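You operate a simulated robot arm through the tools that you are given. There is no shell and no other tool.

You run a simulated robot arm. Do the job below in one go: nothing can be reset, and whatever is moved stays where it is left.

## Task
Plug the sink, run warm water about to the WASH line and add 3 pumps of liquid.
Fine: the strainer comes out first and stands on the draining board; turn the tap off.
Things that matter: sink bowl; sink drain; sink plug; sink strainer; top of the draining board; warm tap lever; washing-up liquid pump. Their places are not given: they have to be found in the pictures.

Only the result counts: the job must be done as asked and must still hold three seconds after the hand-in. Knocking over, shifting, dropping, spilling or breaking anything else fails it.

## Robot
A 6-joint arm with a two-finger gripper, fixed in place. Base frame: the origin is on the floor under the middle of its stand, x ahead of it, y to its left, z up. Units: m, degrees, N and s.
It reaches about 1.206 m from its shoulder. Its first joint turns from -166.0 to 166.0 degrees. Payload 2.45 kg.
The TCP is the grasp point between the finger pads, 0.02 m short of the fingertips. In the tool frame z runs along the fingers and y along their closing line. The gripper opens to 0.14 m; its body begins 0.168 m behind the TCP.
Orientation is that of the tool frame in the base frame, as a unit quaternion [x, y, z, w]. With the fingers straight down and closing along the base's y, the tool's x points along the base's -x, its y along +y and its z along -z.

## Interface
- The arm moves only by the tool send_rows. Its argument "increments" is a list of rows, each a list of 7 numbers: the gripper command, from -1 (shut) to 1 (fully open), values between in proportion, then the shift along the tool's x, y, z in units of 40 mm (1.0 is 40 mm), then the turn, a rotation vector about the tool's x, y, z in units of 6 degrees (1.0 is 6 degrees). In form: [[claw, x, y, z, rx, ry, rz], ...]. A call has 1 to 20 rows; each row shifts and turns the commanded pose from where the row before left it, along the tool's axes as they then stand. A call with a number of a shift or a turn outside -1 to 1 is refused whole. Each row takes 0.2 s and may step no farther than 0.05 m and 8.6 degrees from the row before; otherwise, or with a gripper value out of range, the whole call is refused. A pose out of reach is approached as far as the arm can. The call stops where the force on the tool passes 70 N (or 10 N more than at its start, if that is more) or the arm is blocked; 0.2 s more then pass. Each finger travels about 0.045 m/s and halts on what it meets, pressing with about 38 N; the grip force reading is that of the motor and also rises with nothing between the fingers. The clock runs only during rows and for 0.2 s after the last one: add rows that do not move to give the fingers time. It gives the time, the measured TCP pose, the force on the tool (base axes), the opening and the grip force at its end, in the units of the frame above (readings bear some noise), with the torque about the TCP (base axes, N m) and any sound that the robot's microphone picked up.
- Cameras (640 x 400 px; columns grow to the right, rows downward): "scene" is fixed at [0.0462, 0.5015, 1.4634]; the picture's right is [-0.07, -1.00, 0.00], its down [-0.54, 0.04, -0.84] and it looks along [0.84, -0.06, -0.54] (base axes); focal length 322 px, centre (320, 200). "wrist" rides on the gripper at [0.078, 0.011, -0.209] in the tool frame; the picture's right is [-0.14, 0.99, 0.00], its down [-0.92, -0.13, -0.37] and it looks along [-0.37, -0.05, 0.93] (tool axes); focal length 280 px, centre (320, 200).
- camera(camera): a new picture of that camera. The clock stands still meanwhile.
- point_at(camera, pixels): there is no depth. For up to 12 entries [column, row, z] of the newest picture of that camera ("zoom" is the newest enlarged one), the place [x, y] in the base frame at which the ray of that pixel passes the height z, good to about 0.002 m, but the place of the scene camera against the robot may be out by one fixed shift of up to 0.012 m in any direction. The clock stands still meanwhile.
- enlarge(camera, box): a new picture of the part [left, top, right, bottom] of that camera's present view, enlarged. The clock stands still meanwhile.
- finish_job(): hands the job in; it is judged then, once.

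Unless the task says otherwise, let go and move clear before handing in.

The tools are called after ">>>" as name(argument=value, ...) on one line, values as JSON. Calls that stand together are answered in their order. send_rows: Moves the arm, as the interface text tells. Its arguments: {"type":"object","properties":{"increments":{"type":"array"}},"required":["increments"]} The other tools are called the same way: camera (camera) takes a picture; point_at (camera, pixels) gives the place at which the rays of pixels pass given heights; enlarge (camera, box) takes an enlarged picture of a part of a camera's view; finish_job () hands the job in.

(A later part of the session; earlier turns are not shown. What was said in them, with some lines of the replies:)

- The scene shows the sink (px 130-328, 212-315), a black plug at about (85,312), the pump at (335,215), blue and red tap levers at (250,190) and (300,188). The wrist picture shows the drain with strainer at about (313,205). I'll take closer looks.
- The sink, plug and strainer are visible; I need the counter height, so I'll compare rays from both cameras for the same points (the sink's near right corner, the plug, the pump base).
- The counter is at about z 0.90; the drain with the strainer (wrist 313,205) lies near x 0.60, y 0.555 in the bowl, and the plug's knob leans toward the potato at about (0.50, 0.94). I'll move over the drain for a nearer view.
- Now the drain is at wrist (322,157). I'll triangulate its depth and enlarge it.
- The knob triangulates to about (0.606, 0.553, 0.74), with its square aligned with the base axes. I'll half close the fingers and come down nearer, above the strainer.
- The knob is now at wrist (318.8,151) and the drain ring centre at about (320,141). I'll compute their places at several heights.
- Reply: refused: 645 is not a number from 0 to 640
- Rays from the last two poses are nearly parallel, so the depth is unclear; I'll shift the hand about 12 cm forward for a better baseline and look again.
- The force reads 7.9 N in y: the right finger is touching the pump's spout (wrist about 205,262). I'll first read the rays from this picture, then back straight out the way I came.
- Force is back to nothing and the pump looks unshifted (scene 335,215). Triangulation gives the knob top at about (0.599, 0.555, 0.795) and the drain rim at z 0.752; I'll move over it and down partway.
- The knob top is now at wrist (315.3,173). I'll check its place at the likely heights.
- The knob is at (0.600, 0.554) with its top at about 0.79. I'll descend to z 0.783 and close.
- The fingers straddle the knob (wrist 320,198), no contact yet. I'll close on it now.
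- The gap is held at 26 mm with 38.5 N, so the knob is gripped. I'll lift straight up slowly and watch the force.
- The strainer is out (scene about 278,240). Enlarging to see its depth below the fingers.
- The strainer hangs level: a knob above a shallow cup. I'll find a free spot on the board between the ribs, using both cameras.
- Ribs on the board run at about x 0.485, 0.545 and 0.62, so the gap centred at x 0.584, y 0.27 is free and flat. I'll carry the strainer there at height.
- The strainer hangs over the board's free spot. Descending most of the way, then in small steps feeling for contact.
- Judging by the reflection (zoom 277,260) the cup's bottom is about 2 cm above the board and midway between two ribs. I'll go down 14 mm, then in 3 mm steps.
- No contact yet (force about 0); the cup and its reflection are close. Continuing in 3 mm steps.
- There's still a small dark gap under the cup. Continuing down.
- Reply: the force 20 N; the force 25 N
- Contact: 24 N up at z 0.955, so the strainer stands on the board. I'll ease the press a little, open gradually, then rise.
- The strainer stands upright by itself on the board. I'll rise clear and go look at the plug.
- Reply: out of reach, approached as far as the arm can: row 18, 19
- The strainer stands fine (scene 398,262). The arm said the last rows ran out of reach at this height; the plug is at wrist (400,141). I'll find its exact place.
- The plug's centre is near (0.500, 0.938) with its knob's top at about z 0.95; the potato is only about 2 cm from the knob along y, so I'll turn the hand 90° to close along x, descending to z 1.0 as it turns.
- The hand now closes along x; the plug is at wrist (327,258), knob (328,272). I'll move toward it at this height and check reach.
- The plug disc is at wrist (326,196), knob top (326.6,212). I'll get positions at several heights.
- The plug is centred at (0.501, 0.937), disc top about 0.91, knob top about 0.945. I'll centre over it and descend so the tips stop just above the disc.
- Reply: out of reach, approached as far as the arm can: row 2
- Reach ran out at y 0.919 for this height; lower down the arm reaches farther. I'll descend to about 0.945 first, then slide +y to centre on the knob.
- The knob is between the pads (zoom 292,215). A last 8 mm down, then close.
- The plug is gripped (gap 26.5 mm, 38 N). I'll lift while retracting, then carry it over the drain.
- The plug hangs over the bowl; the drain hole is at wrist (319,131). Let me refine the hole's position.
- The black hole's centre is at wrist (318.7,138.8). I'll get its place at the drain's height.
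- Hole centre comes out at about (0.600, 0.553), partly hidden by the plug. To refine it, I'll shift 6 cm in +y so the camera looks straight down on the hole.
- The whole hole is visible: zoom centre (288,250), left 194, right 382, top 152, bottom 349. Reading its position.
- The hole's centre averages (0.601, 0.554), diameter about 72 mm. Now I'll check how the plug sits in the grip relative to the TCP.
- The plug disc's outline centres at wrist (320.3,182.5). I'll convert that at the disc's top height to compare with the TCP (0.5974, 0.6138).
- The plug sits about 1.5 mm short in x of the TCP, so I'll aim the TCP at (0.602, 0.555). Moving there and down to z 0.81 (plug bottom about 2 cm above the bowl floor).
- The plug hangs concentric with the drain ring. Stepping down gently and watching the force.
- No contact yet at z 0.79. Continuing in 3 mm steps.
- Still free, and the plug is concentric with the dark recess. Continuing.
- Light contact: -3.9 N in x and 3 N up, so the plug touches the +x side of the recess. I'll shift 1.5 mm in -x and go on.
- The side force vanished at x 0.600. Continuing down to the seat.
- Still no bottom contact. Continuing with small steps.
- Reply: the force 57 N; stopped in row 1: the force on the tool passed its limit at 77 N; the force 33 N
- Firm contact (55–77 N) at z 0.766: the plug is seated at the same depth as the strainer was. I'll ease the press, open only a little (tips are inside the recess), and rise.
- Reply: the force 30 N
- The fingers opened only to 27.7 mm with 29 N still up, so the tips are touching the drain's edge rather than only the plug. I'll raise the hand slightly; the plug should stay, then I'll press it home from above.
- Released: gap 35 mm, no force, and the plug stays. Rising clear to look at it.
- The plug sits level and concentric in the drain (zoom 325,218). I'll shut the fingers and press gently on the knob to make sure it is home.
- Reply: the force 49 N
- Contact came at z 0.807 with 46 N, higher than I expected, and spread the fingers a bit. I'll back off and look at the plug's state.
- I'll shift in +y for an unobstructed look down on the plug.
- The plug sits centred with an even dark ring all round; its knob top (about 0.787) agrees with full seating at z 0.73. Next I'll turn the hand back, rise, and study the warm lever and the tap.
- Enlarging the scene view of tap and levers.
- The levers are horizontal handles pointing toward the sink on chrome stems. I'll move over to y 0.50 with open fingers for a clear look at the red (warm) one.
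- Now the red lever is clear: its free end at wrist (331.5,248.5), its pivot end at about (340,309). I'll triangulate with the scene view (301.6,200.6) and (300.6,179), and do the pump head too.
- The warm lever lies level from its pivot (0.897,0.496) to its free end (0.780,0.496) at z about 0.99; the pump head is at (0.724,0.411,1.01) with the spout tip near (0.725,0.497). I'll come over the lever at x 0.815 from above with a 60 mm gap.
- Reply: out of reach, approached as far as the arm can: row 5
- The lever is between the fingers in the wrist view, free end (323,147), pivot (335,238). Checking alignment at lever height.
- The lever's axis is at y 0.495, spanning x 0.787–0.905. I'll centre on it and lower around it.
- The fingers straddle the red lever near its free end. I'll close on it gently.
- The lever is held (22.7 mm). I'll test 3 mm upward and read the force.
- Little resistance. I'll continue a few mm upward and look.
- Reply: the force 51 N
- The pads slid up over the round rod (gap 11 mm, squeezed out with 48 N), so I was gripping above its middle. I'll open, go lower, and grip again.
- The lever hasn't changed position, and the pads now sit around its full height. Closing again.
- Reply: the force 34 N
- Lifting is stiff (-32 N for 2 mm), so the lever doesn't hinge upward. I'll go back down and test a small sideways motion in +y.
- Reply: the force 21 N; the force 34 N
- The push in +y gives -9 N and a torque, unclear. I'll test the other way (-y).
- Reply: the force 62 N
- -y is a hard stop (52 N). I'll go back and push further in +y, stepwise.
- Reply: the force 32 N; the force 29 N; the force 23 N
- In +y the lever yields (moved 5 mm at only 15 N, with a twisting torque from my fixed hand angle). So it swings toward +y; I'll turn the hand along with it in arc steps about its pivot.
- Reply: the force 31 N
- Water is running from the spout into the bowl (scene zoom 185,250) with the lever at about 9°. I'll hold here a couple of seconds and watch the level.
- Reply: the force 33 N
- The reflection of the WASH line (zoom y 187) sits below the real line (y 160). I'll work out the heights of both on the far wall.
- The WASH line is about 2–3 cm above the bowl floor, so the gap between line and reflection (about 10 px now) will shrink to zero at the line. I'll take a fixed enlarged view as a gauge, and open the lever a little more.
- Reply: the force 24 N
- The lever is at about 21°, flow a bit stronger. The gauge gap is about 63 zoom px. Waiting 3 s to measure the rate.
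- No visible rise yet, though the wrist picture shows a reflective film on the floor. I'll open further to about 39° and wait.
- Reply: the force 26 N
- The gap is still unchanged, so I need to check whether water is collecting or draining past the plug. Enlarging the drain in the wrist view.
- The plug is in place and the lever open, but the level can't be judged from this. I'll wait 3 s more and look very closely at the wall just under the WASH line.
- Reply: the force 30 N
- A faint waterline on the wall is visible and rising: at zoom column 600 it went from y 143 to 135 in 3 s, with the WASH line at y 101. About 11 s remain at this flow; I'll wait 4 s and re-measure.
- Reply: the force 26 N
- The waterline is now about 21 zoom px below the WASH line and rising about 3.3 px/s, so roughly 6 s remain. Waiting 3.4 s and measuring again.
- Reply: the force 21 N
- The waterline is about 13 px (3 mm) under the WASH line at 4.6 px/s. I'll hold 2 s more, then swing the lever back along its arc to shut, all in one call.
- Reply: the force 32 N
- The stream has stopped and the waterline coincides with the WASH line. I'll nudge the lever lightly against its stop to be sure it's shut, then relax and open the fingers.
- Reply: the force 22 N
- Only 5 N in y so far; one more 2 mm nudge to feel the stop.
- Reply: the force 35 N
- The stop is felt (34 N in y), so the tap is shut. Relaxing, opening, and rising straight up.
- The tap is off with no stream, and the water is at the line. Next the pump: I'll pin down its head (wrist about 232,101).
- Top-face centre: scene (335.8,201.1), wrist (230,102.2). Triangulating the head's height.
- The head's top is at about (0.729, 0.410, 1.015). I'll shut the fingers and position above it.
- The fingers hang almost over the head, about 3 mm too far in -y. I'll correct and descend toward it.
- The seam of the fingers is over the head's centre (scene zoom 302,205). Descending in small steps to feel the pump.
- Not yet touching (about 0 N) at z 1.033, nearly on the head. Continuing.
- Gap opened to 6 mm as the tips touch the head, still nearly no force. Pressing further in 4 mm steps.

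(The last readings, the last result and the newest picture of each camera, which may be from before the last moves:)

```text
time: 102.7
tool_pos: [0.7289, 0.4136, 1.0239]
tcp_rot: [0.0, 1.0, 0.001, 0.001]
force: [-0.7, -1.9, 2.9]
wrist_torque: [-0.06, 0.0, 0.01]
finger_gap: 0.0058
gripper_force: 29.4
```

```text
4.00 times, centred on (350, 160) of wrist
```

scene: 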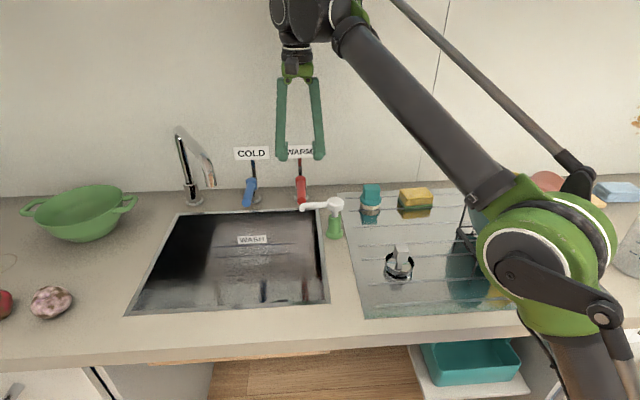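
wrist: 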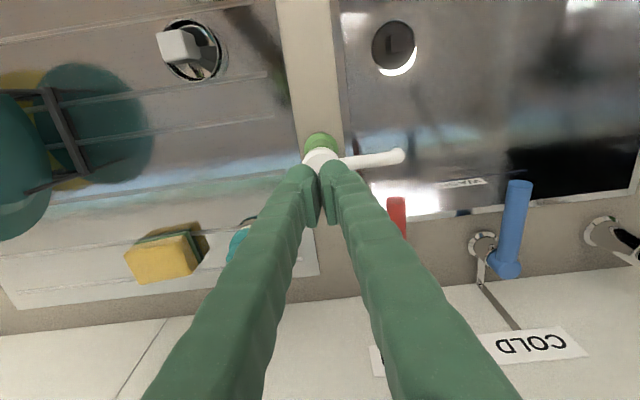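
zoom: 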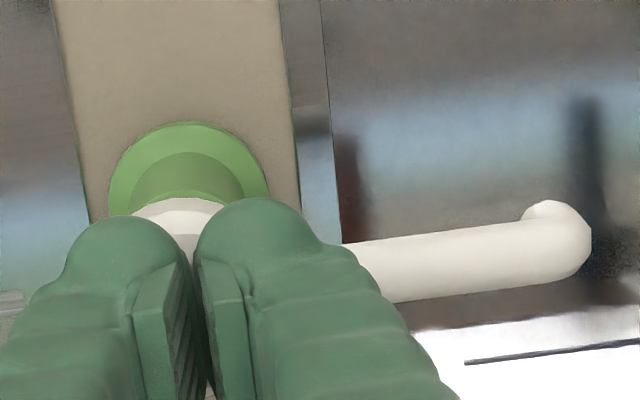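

The head is going down (spout lower) with only 3 N. I'll press on to the bottom of its stroke in 4 mm steps, all as one first stroke.

>>> send_rows(increments=[[-1, 0, 0, 0.1, 0, 0, 0], [-1, 0, 0, 0, 0, 0, 0]])

>>> send_rows(increments=[[-1, 0, 0, 0.1, 0, 0, 0], [-1, 0, 0, 0, 0, 0, 0]])

>>> enlarge(camera="scene", box=[280, 150, 400, 250])

```text
time: 103.3
tool_pos: [0.7281, 0.4134, 1.0189]
tcp_rot: [0.0, 1.0, 0.001, 0.001]
force: [1.0, 0.0, 5.6]
wrist_torque: [-0.05, 0.01, -0.01]
finger_gap: 0.0062
gripper_force: 29.2
```

```text
time: 103.9
tool_pos: [0.729, 0.4128, 1.0144]
tcp_rot: [0.0, 1.0, 0.001, 0.001]
force: [3.4, 0.4, 9.3]
wrist_torque: [0.03, -0.04, 0.0]
finger_gap: 0.006
gripper_force: 29.3
```

```text
4.00 times, centred on (340, 200) of scene
```

zoom: 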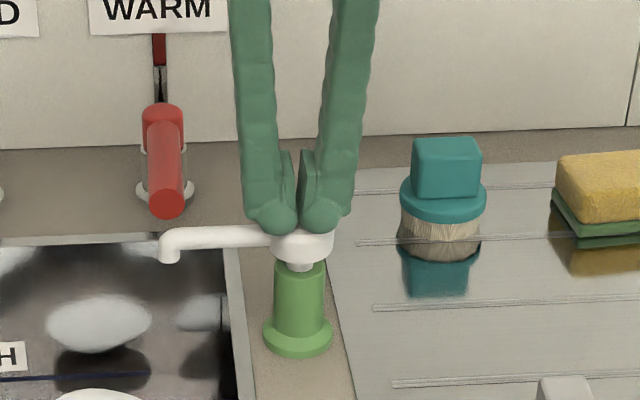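

Suds have appeared in the sink, so the stroke registers. I'll press a little further to the bottom of the stroke to make it a full pump.

>>> send_rows(increments=[[-1, 0, 0, 0.08, 0, 0, 0], [-1, 0, 0, 0, 0, 0, 0]])

>>> camera(camera="scene")

>>> enlarge(camera="scene", box=[110, 190, 350, 330])

```text
time: 104.5
tool_pos: [0.7299, 0.4133, 1.0121]
tcp_rot: [0.0, 1.0, 0.001, 0.001]
force: [7.2, 6.4, 26.2]
wrist_torque: [0.09, -0.12, 0.03]
finger_gap: 0.0061
gripper_force: 30.0
```

```text
taken
```

scene: 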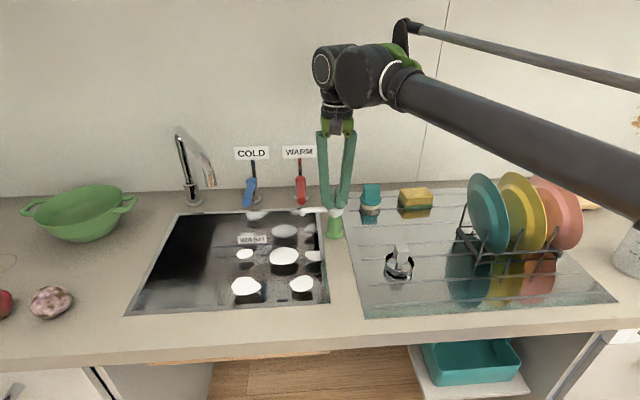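

```text
2.67 times, centred on (230, 260) of scene
```

zoom: 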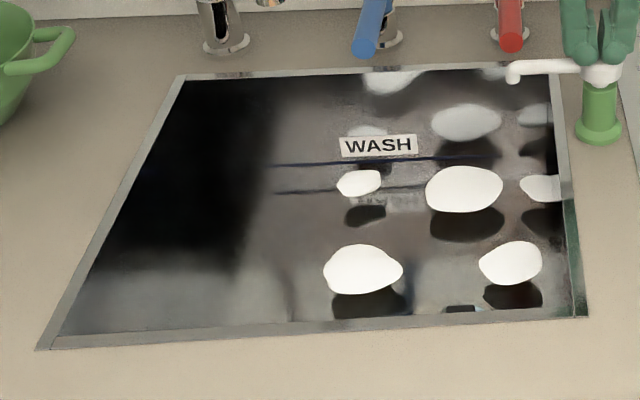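

Bottom reached (26 N at z 1.012) and a set of suds is floating: pump one done. I'll rise clear to let the head return.

>>> send_rows(increments=[[-1, 0, 0, -0.3, 0, 0, 0], [-1, 0, 0, -0.4, 0, 0, 0], [-1, 0, 0, -0.3, 0, 0, 0], [-1, 0, 0, 0, 0, 0, 0], [-1, 0, 0, 0, 0, 0, 0]])

>>> enlarge(camera="scene", box=[280, 150, 400, 250])

>>> enlarge(camera="scene", box=[110, 190, 350, 330])

```text
time: 105.7
tool_pos: [0.7286, 0.4125, 1.0508]
tcp_rot: [-0.001, 1.0, 0.001, 0.0]
force: [-0.2, -0.6, 0.0]
wrist_torque: [-0.02, 0.01, 0.0]
finger_gap: 0.0003
gripper_force: 29.2
```

```text
4.00 times, centred on (340, 200) of scene
```

zoom: 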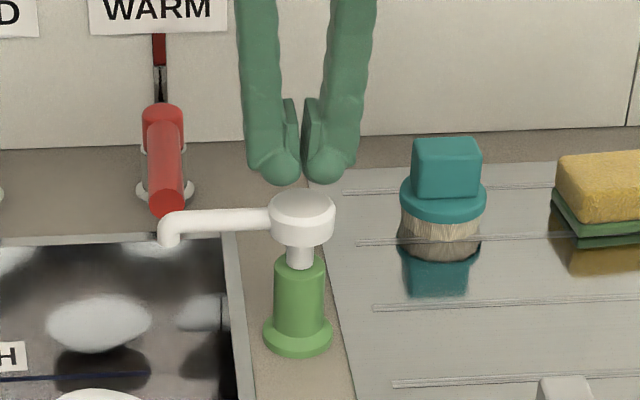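

```text
2.67 times, centred on (230, 260) of scene
```

zoom: 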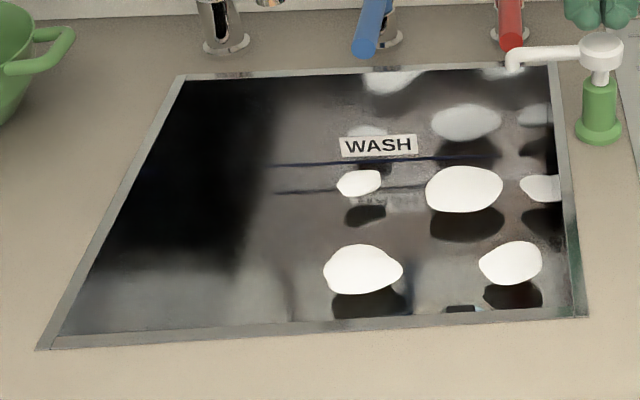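

The head sprang back fully and the suds count is unchanged (5 blobs). Pump two: down to z 1.0125, hold, and back up.

>>> send_rows(increments=[[-1, 0, 0, 0.3, 0, 0, 0], [-1, 0, 0, 0.25, 0, 0, 0], [-1, 0, 0, 0.2, 0, 0, 0], [-1, 0, 0, 0.15, 0, 0, 0], [-1, 0, 0, 0.07, 0, 0, 0], [-1, 0, 0, 0, 0, 0, 0], [-1, 0, 0, 0, 0, 0, 0]])

>>> enlarge(camera="scene", box=[110, 190, 350, 330])

>>> send_rows(increments=[[-1, 0, 0, -0.3, 0, 0, 0], [-1, 0, 0, -0.4, 0, 0, 0], [-1, 0, 0, -0.27, 0, 0, 0], [-1, 0, 0, 0, 0, 0, 0], [-1, 0, 0, 0, 0, 0, 0]])

>>> enlarge(camera="scene", box=[280, 150, 400, 250])

>>> enlarge(camera="scene", box=[110, 190, 350, 330])

```text
time: 107.3
tool_pos: [0.7294, 0.4137, 1.0128]
tcp_rot: [0.0, 1.0, 0.0, 0.0]
force: [-2.1, -4.1, 11.7]
wrist_torque: [-0.06, 0.06, -0.01]
finger_gap: 0.0061
gripper_force: 29.4
```

```text
2.67 times, centred on (230, 260) of scene
```

zoom: 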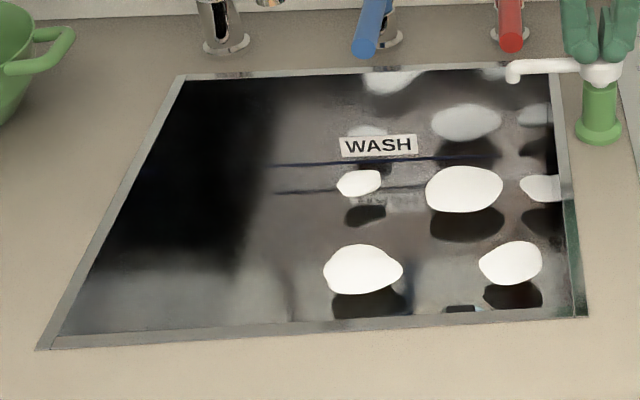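

```text
time: 108.5
tool_pos: [0.7301, 0.4113, 1.0523]
tcp_rot: [0.0, 1.0, 0.001, 0.001]
force: [0.3, 0.1, -0.3]
wrist_torque: [0.02, 0.02, -0.03]
finger_gap: 0.0002
gripper_force: 29.0
```

```text
4.00 times, centred on (340, 200) of scene
```

zoom: 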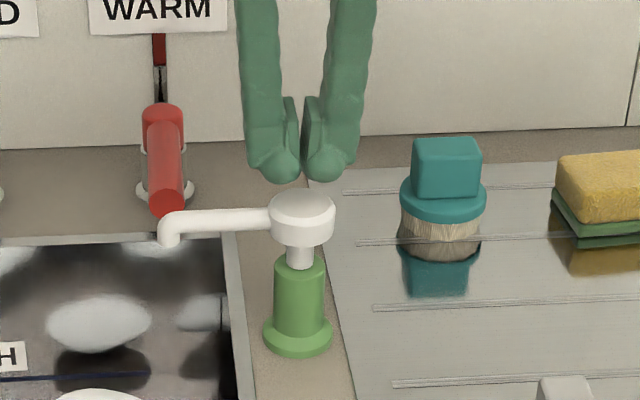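

```text
2.67 times, centred on (230, 260) of scene
```

zoom: 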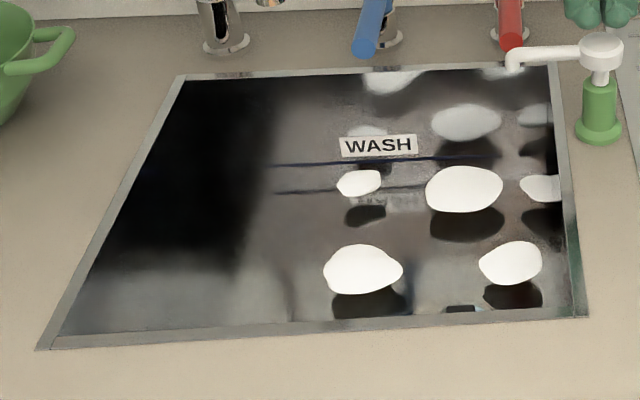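

The head returned again; the suds picture looks the same, but the stroke went past the depth at which the first one registered. Now pump three, equally deep.

>>> send_rows(increments=[[-1, 0, 0, 0.3, 0, 0, 0], [-1, 0, 0, 0.25, 0, 0, 0], [-1, 0, 0, 0.2, 0, 0, 0], [-1, 0, 0, 0.15, 0, 0, 0], [-1, 0, 0, 0.11, 0, 0, 0], [-1, 0, 0, 0, 0, 0, 0], [-1, 0, 0, 0, 0, 0, 0]])

>>> enlarge(camera="scene", box=[110, 190, 350, 330])

>>> enlarge(camera="scene", box=[280, 150, 400, 250])

```text
time: 110.1
tool_pos: [0.7303, 0.4125, 1.0124]
tcp_rot: [0.0, 1.0, 0.001, 0.001]
force: [9.9, -0.1, 26.8]
wrist_torque: [0.0, -0.15, -0.04]
finger_gap: 0.0059
gripper_force: 29.5
```

```text
2.67 times, centred on (230, 260) of scene
```

zoom: 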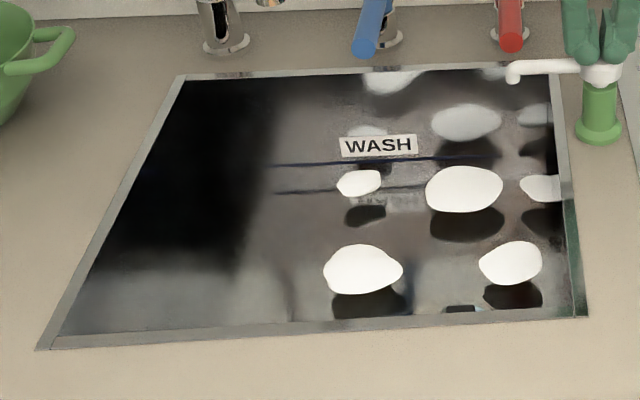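

```text
4.00 times, centred on (340, 200) of scene
```

zoom: 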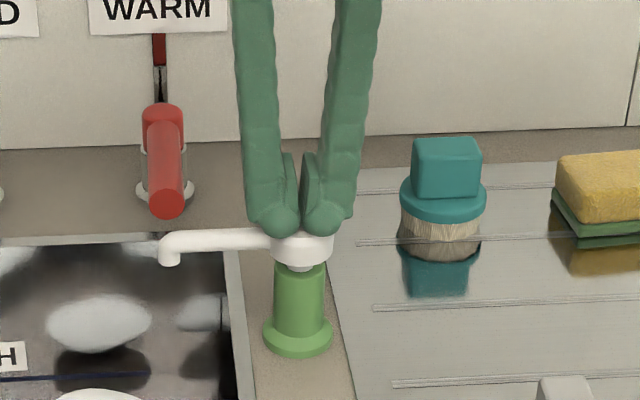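

Third full stroke done (27 N at the bottom). I'll rise well clear and check the whole scene.

>>> send_rows(increments=[[-1, 0, 0, -0.3, 0, 0, 0], [-1, 0, 0, -0.5, 0, 0, 0], [-1, 0, 0, -1, 0, 0, 0], [-1, 0, 0, -1, 0, 0, 0], [-1, 0, 0, -1, 0, 0, 0], [-1, 0.9, 0, -0.5, 0, 0, 0], [-1, 0.9, 0, -0.5, 0, 0, 0], [-1, 0.9, 0, 0, 0, 0, 0], [-1, 0.9, 0, 0, 0, 0, 0], [-1, 0.9, 0, 0, 0, 0, 0], [-1, 0, 0, 0, 0, 0, 0]])

>>> camera(camera="scene")

>>> camera(camera="wrist")

>>> enlarge(camera="scene", box=[160, 120, 440, 310])

>>> enlarge(camera="scene", box=[255, 238, 295, 262])

```text
time: 112.5
tool_pos: [0.5483, 0.4131, 1.2055]
tcp_rot: [-0.001, 1.0, 0.001, 0.001]
force: [-0.6, -0.2, -0.2]
wrist_torque: [-0.03, 0.05, -0.01]
finger_gap: 0.0001
gripper_force: 29.4
```

```text
taken
```

scene: 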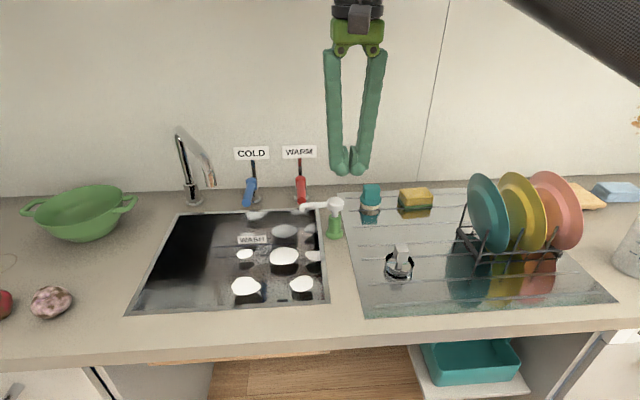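

```text
taken
```

wrist: 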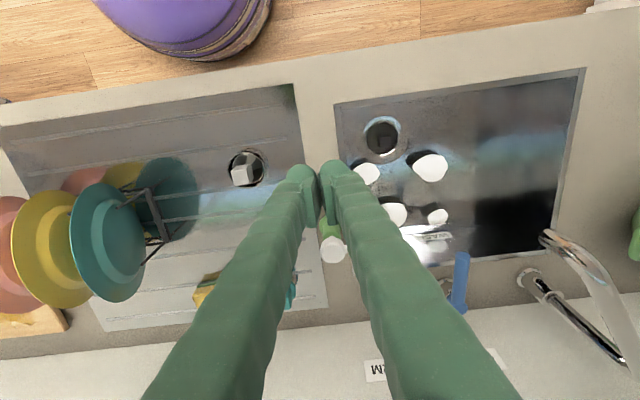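

```text
2.11 times, centred on (300, 215) of scene
```

zoom: 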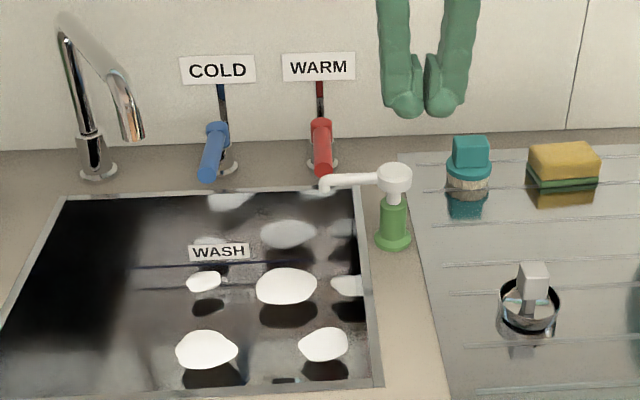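

```text
16.00 times, centred on (275, 250) of scene
```

zoom: 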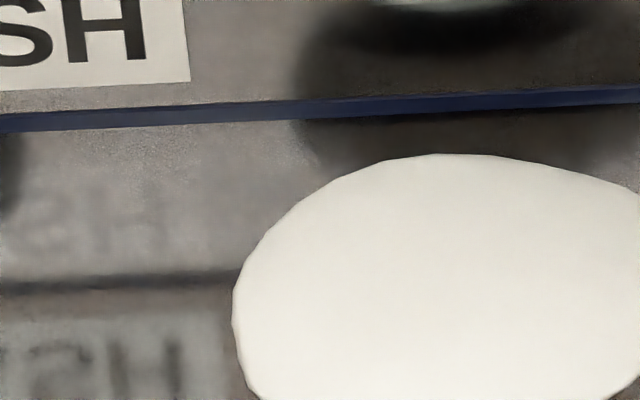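

All items look in place: tap off, strainer on the board, suds in the bowl. I'll check the waterline beyond the WASH line's right end.

>>> enlarge(camera="scene", box=[285, 228, 325, 253])

>>> enlarge(camera="scene", box=[205, 234, 245, 259])

>>> enlarge(camera="wrist", box=[330, 90, 470, 270])

>>> enlarge(camera="scene", box=[370, 220, 440, 300])

```text
16.00 times, centred on (305, 240) of scene
```

zoom: 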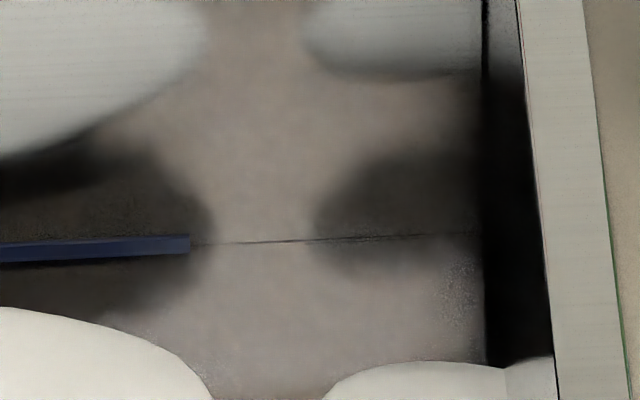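

```text
16.00 times, centred on (225, 246) of scene
```

zoom: 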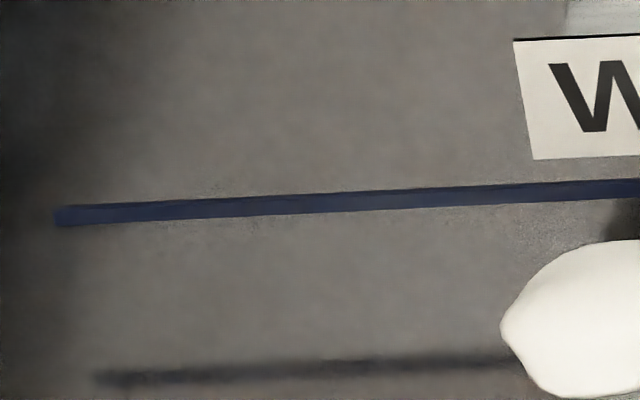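

```text
2.22 times, centred on (400, 180) of wrist
```

zoom: 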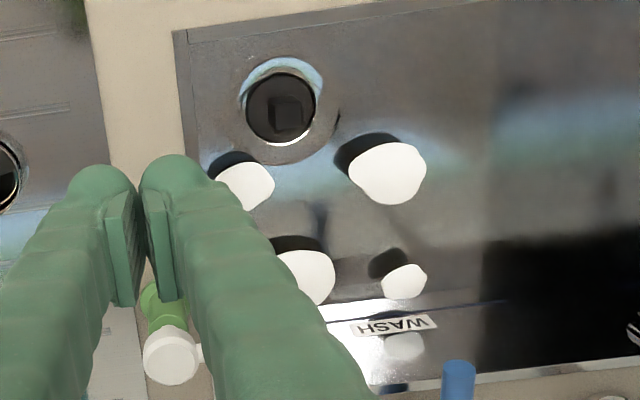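

```text
5.00 times, centred on (405, 260) of scene
```

zoom: 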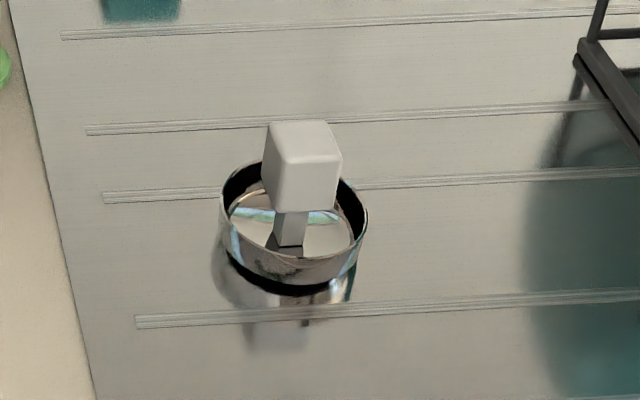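

The waterline runs exactly on from the WASH line's end (zoom 190–480, y about 240) and is holding. The tap is shut, the plug is seated, the strainer stands on the board, three full pump strokes are in, and the arm is clear. I'm handing in.

>>> finish_job()

```text
The job is handed in.
```

The job is handed in: the sink is plugged, filled with warm water to the WASH line, and has three pumps of washing-up liquid in it. I haven't had a result back from the judging.

- **Strainer:** it came out first and stands upright on the draining board, in a flat gap between two ribs.
- **Plug:** it sits level and centred in the drain. The water level was still at the line about 20 seconds after I shut the tap.
- **Water:** the waterline matched the WASH line. The warm lever is back against its stop and no water was running.
- **Liquid:** I pressed the pump to the bottom three times and let it spring back each time. Suds appeared on the first press, but the pictures didn't change on the second and third. I'm counting those two from how far the head went down.

**Contact with the pump:** early on, one finger pressed against the pump's spout with about 8 N. I backed off at once. The pump didn't look shifted in the pictures afterwards and worked normally. Nothing else looked moved, spilled or knocked over.
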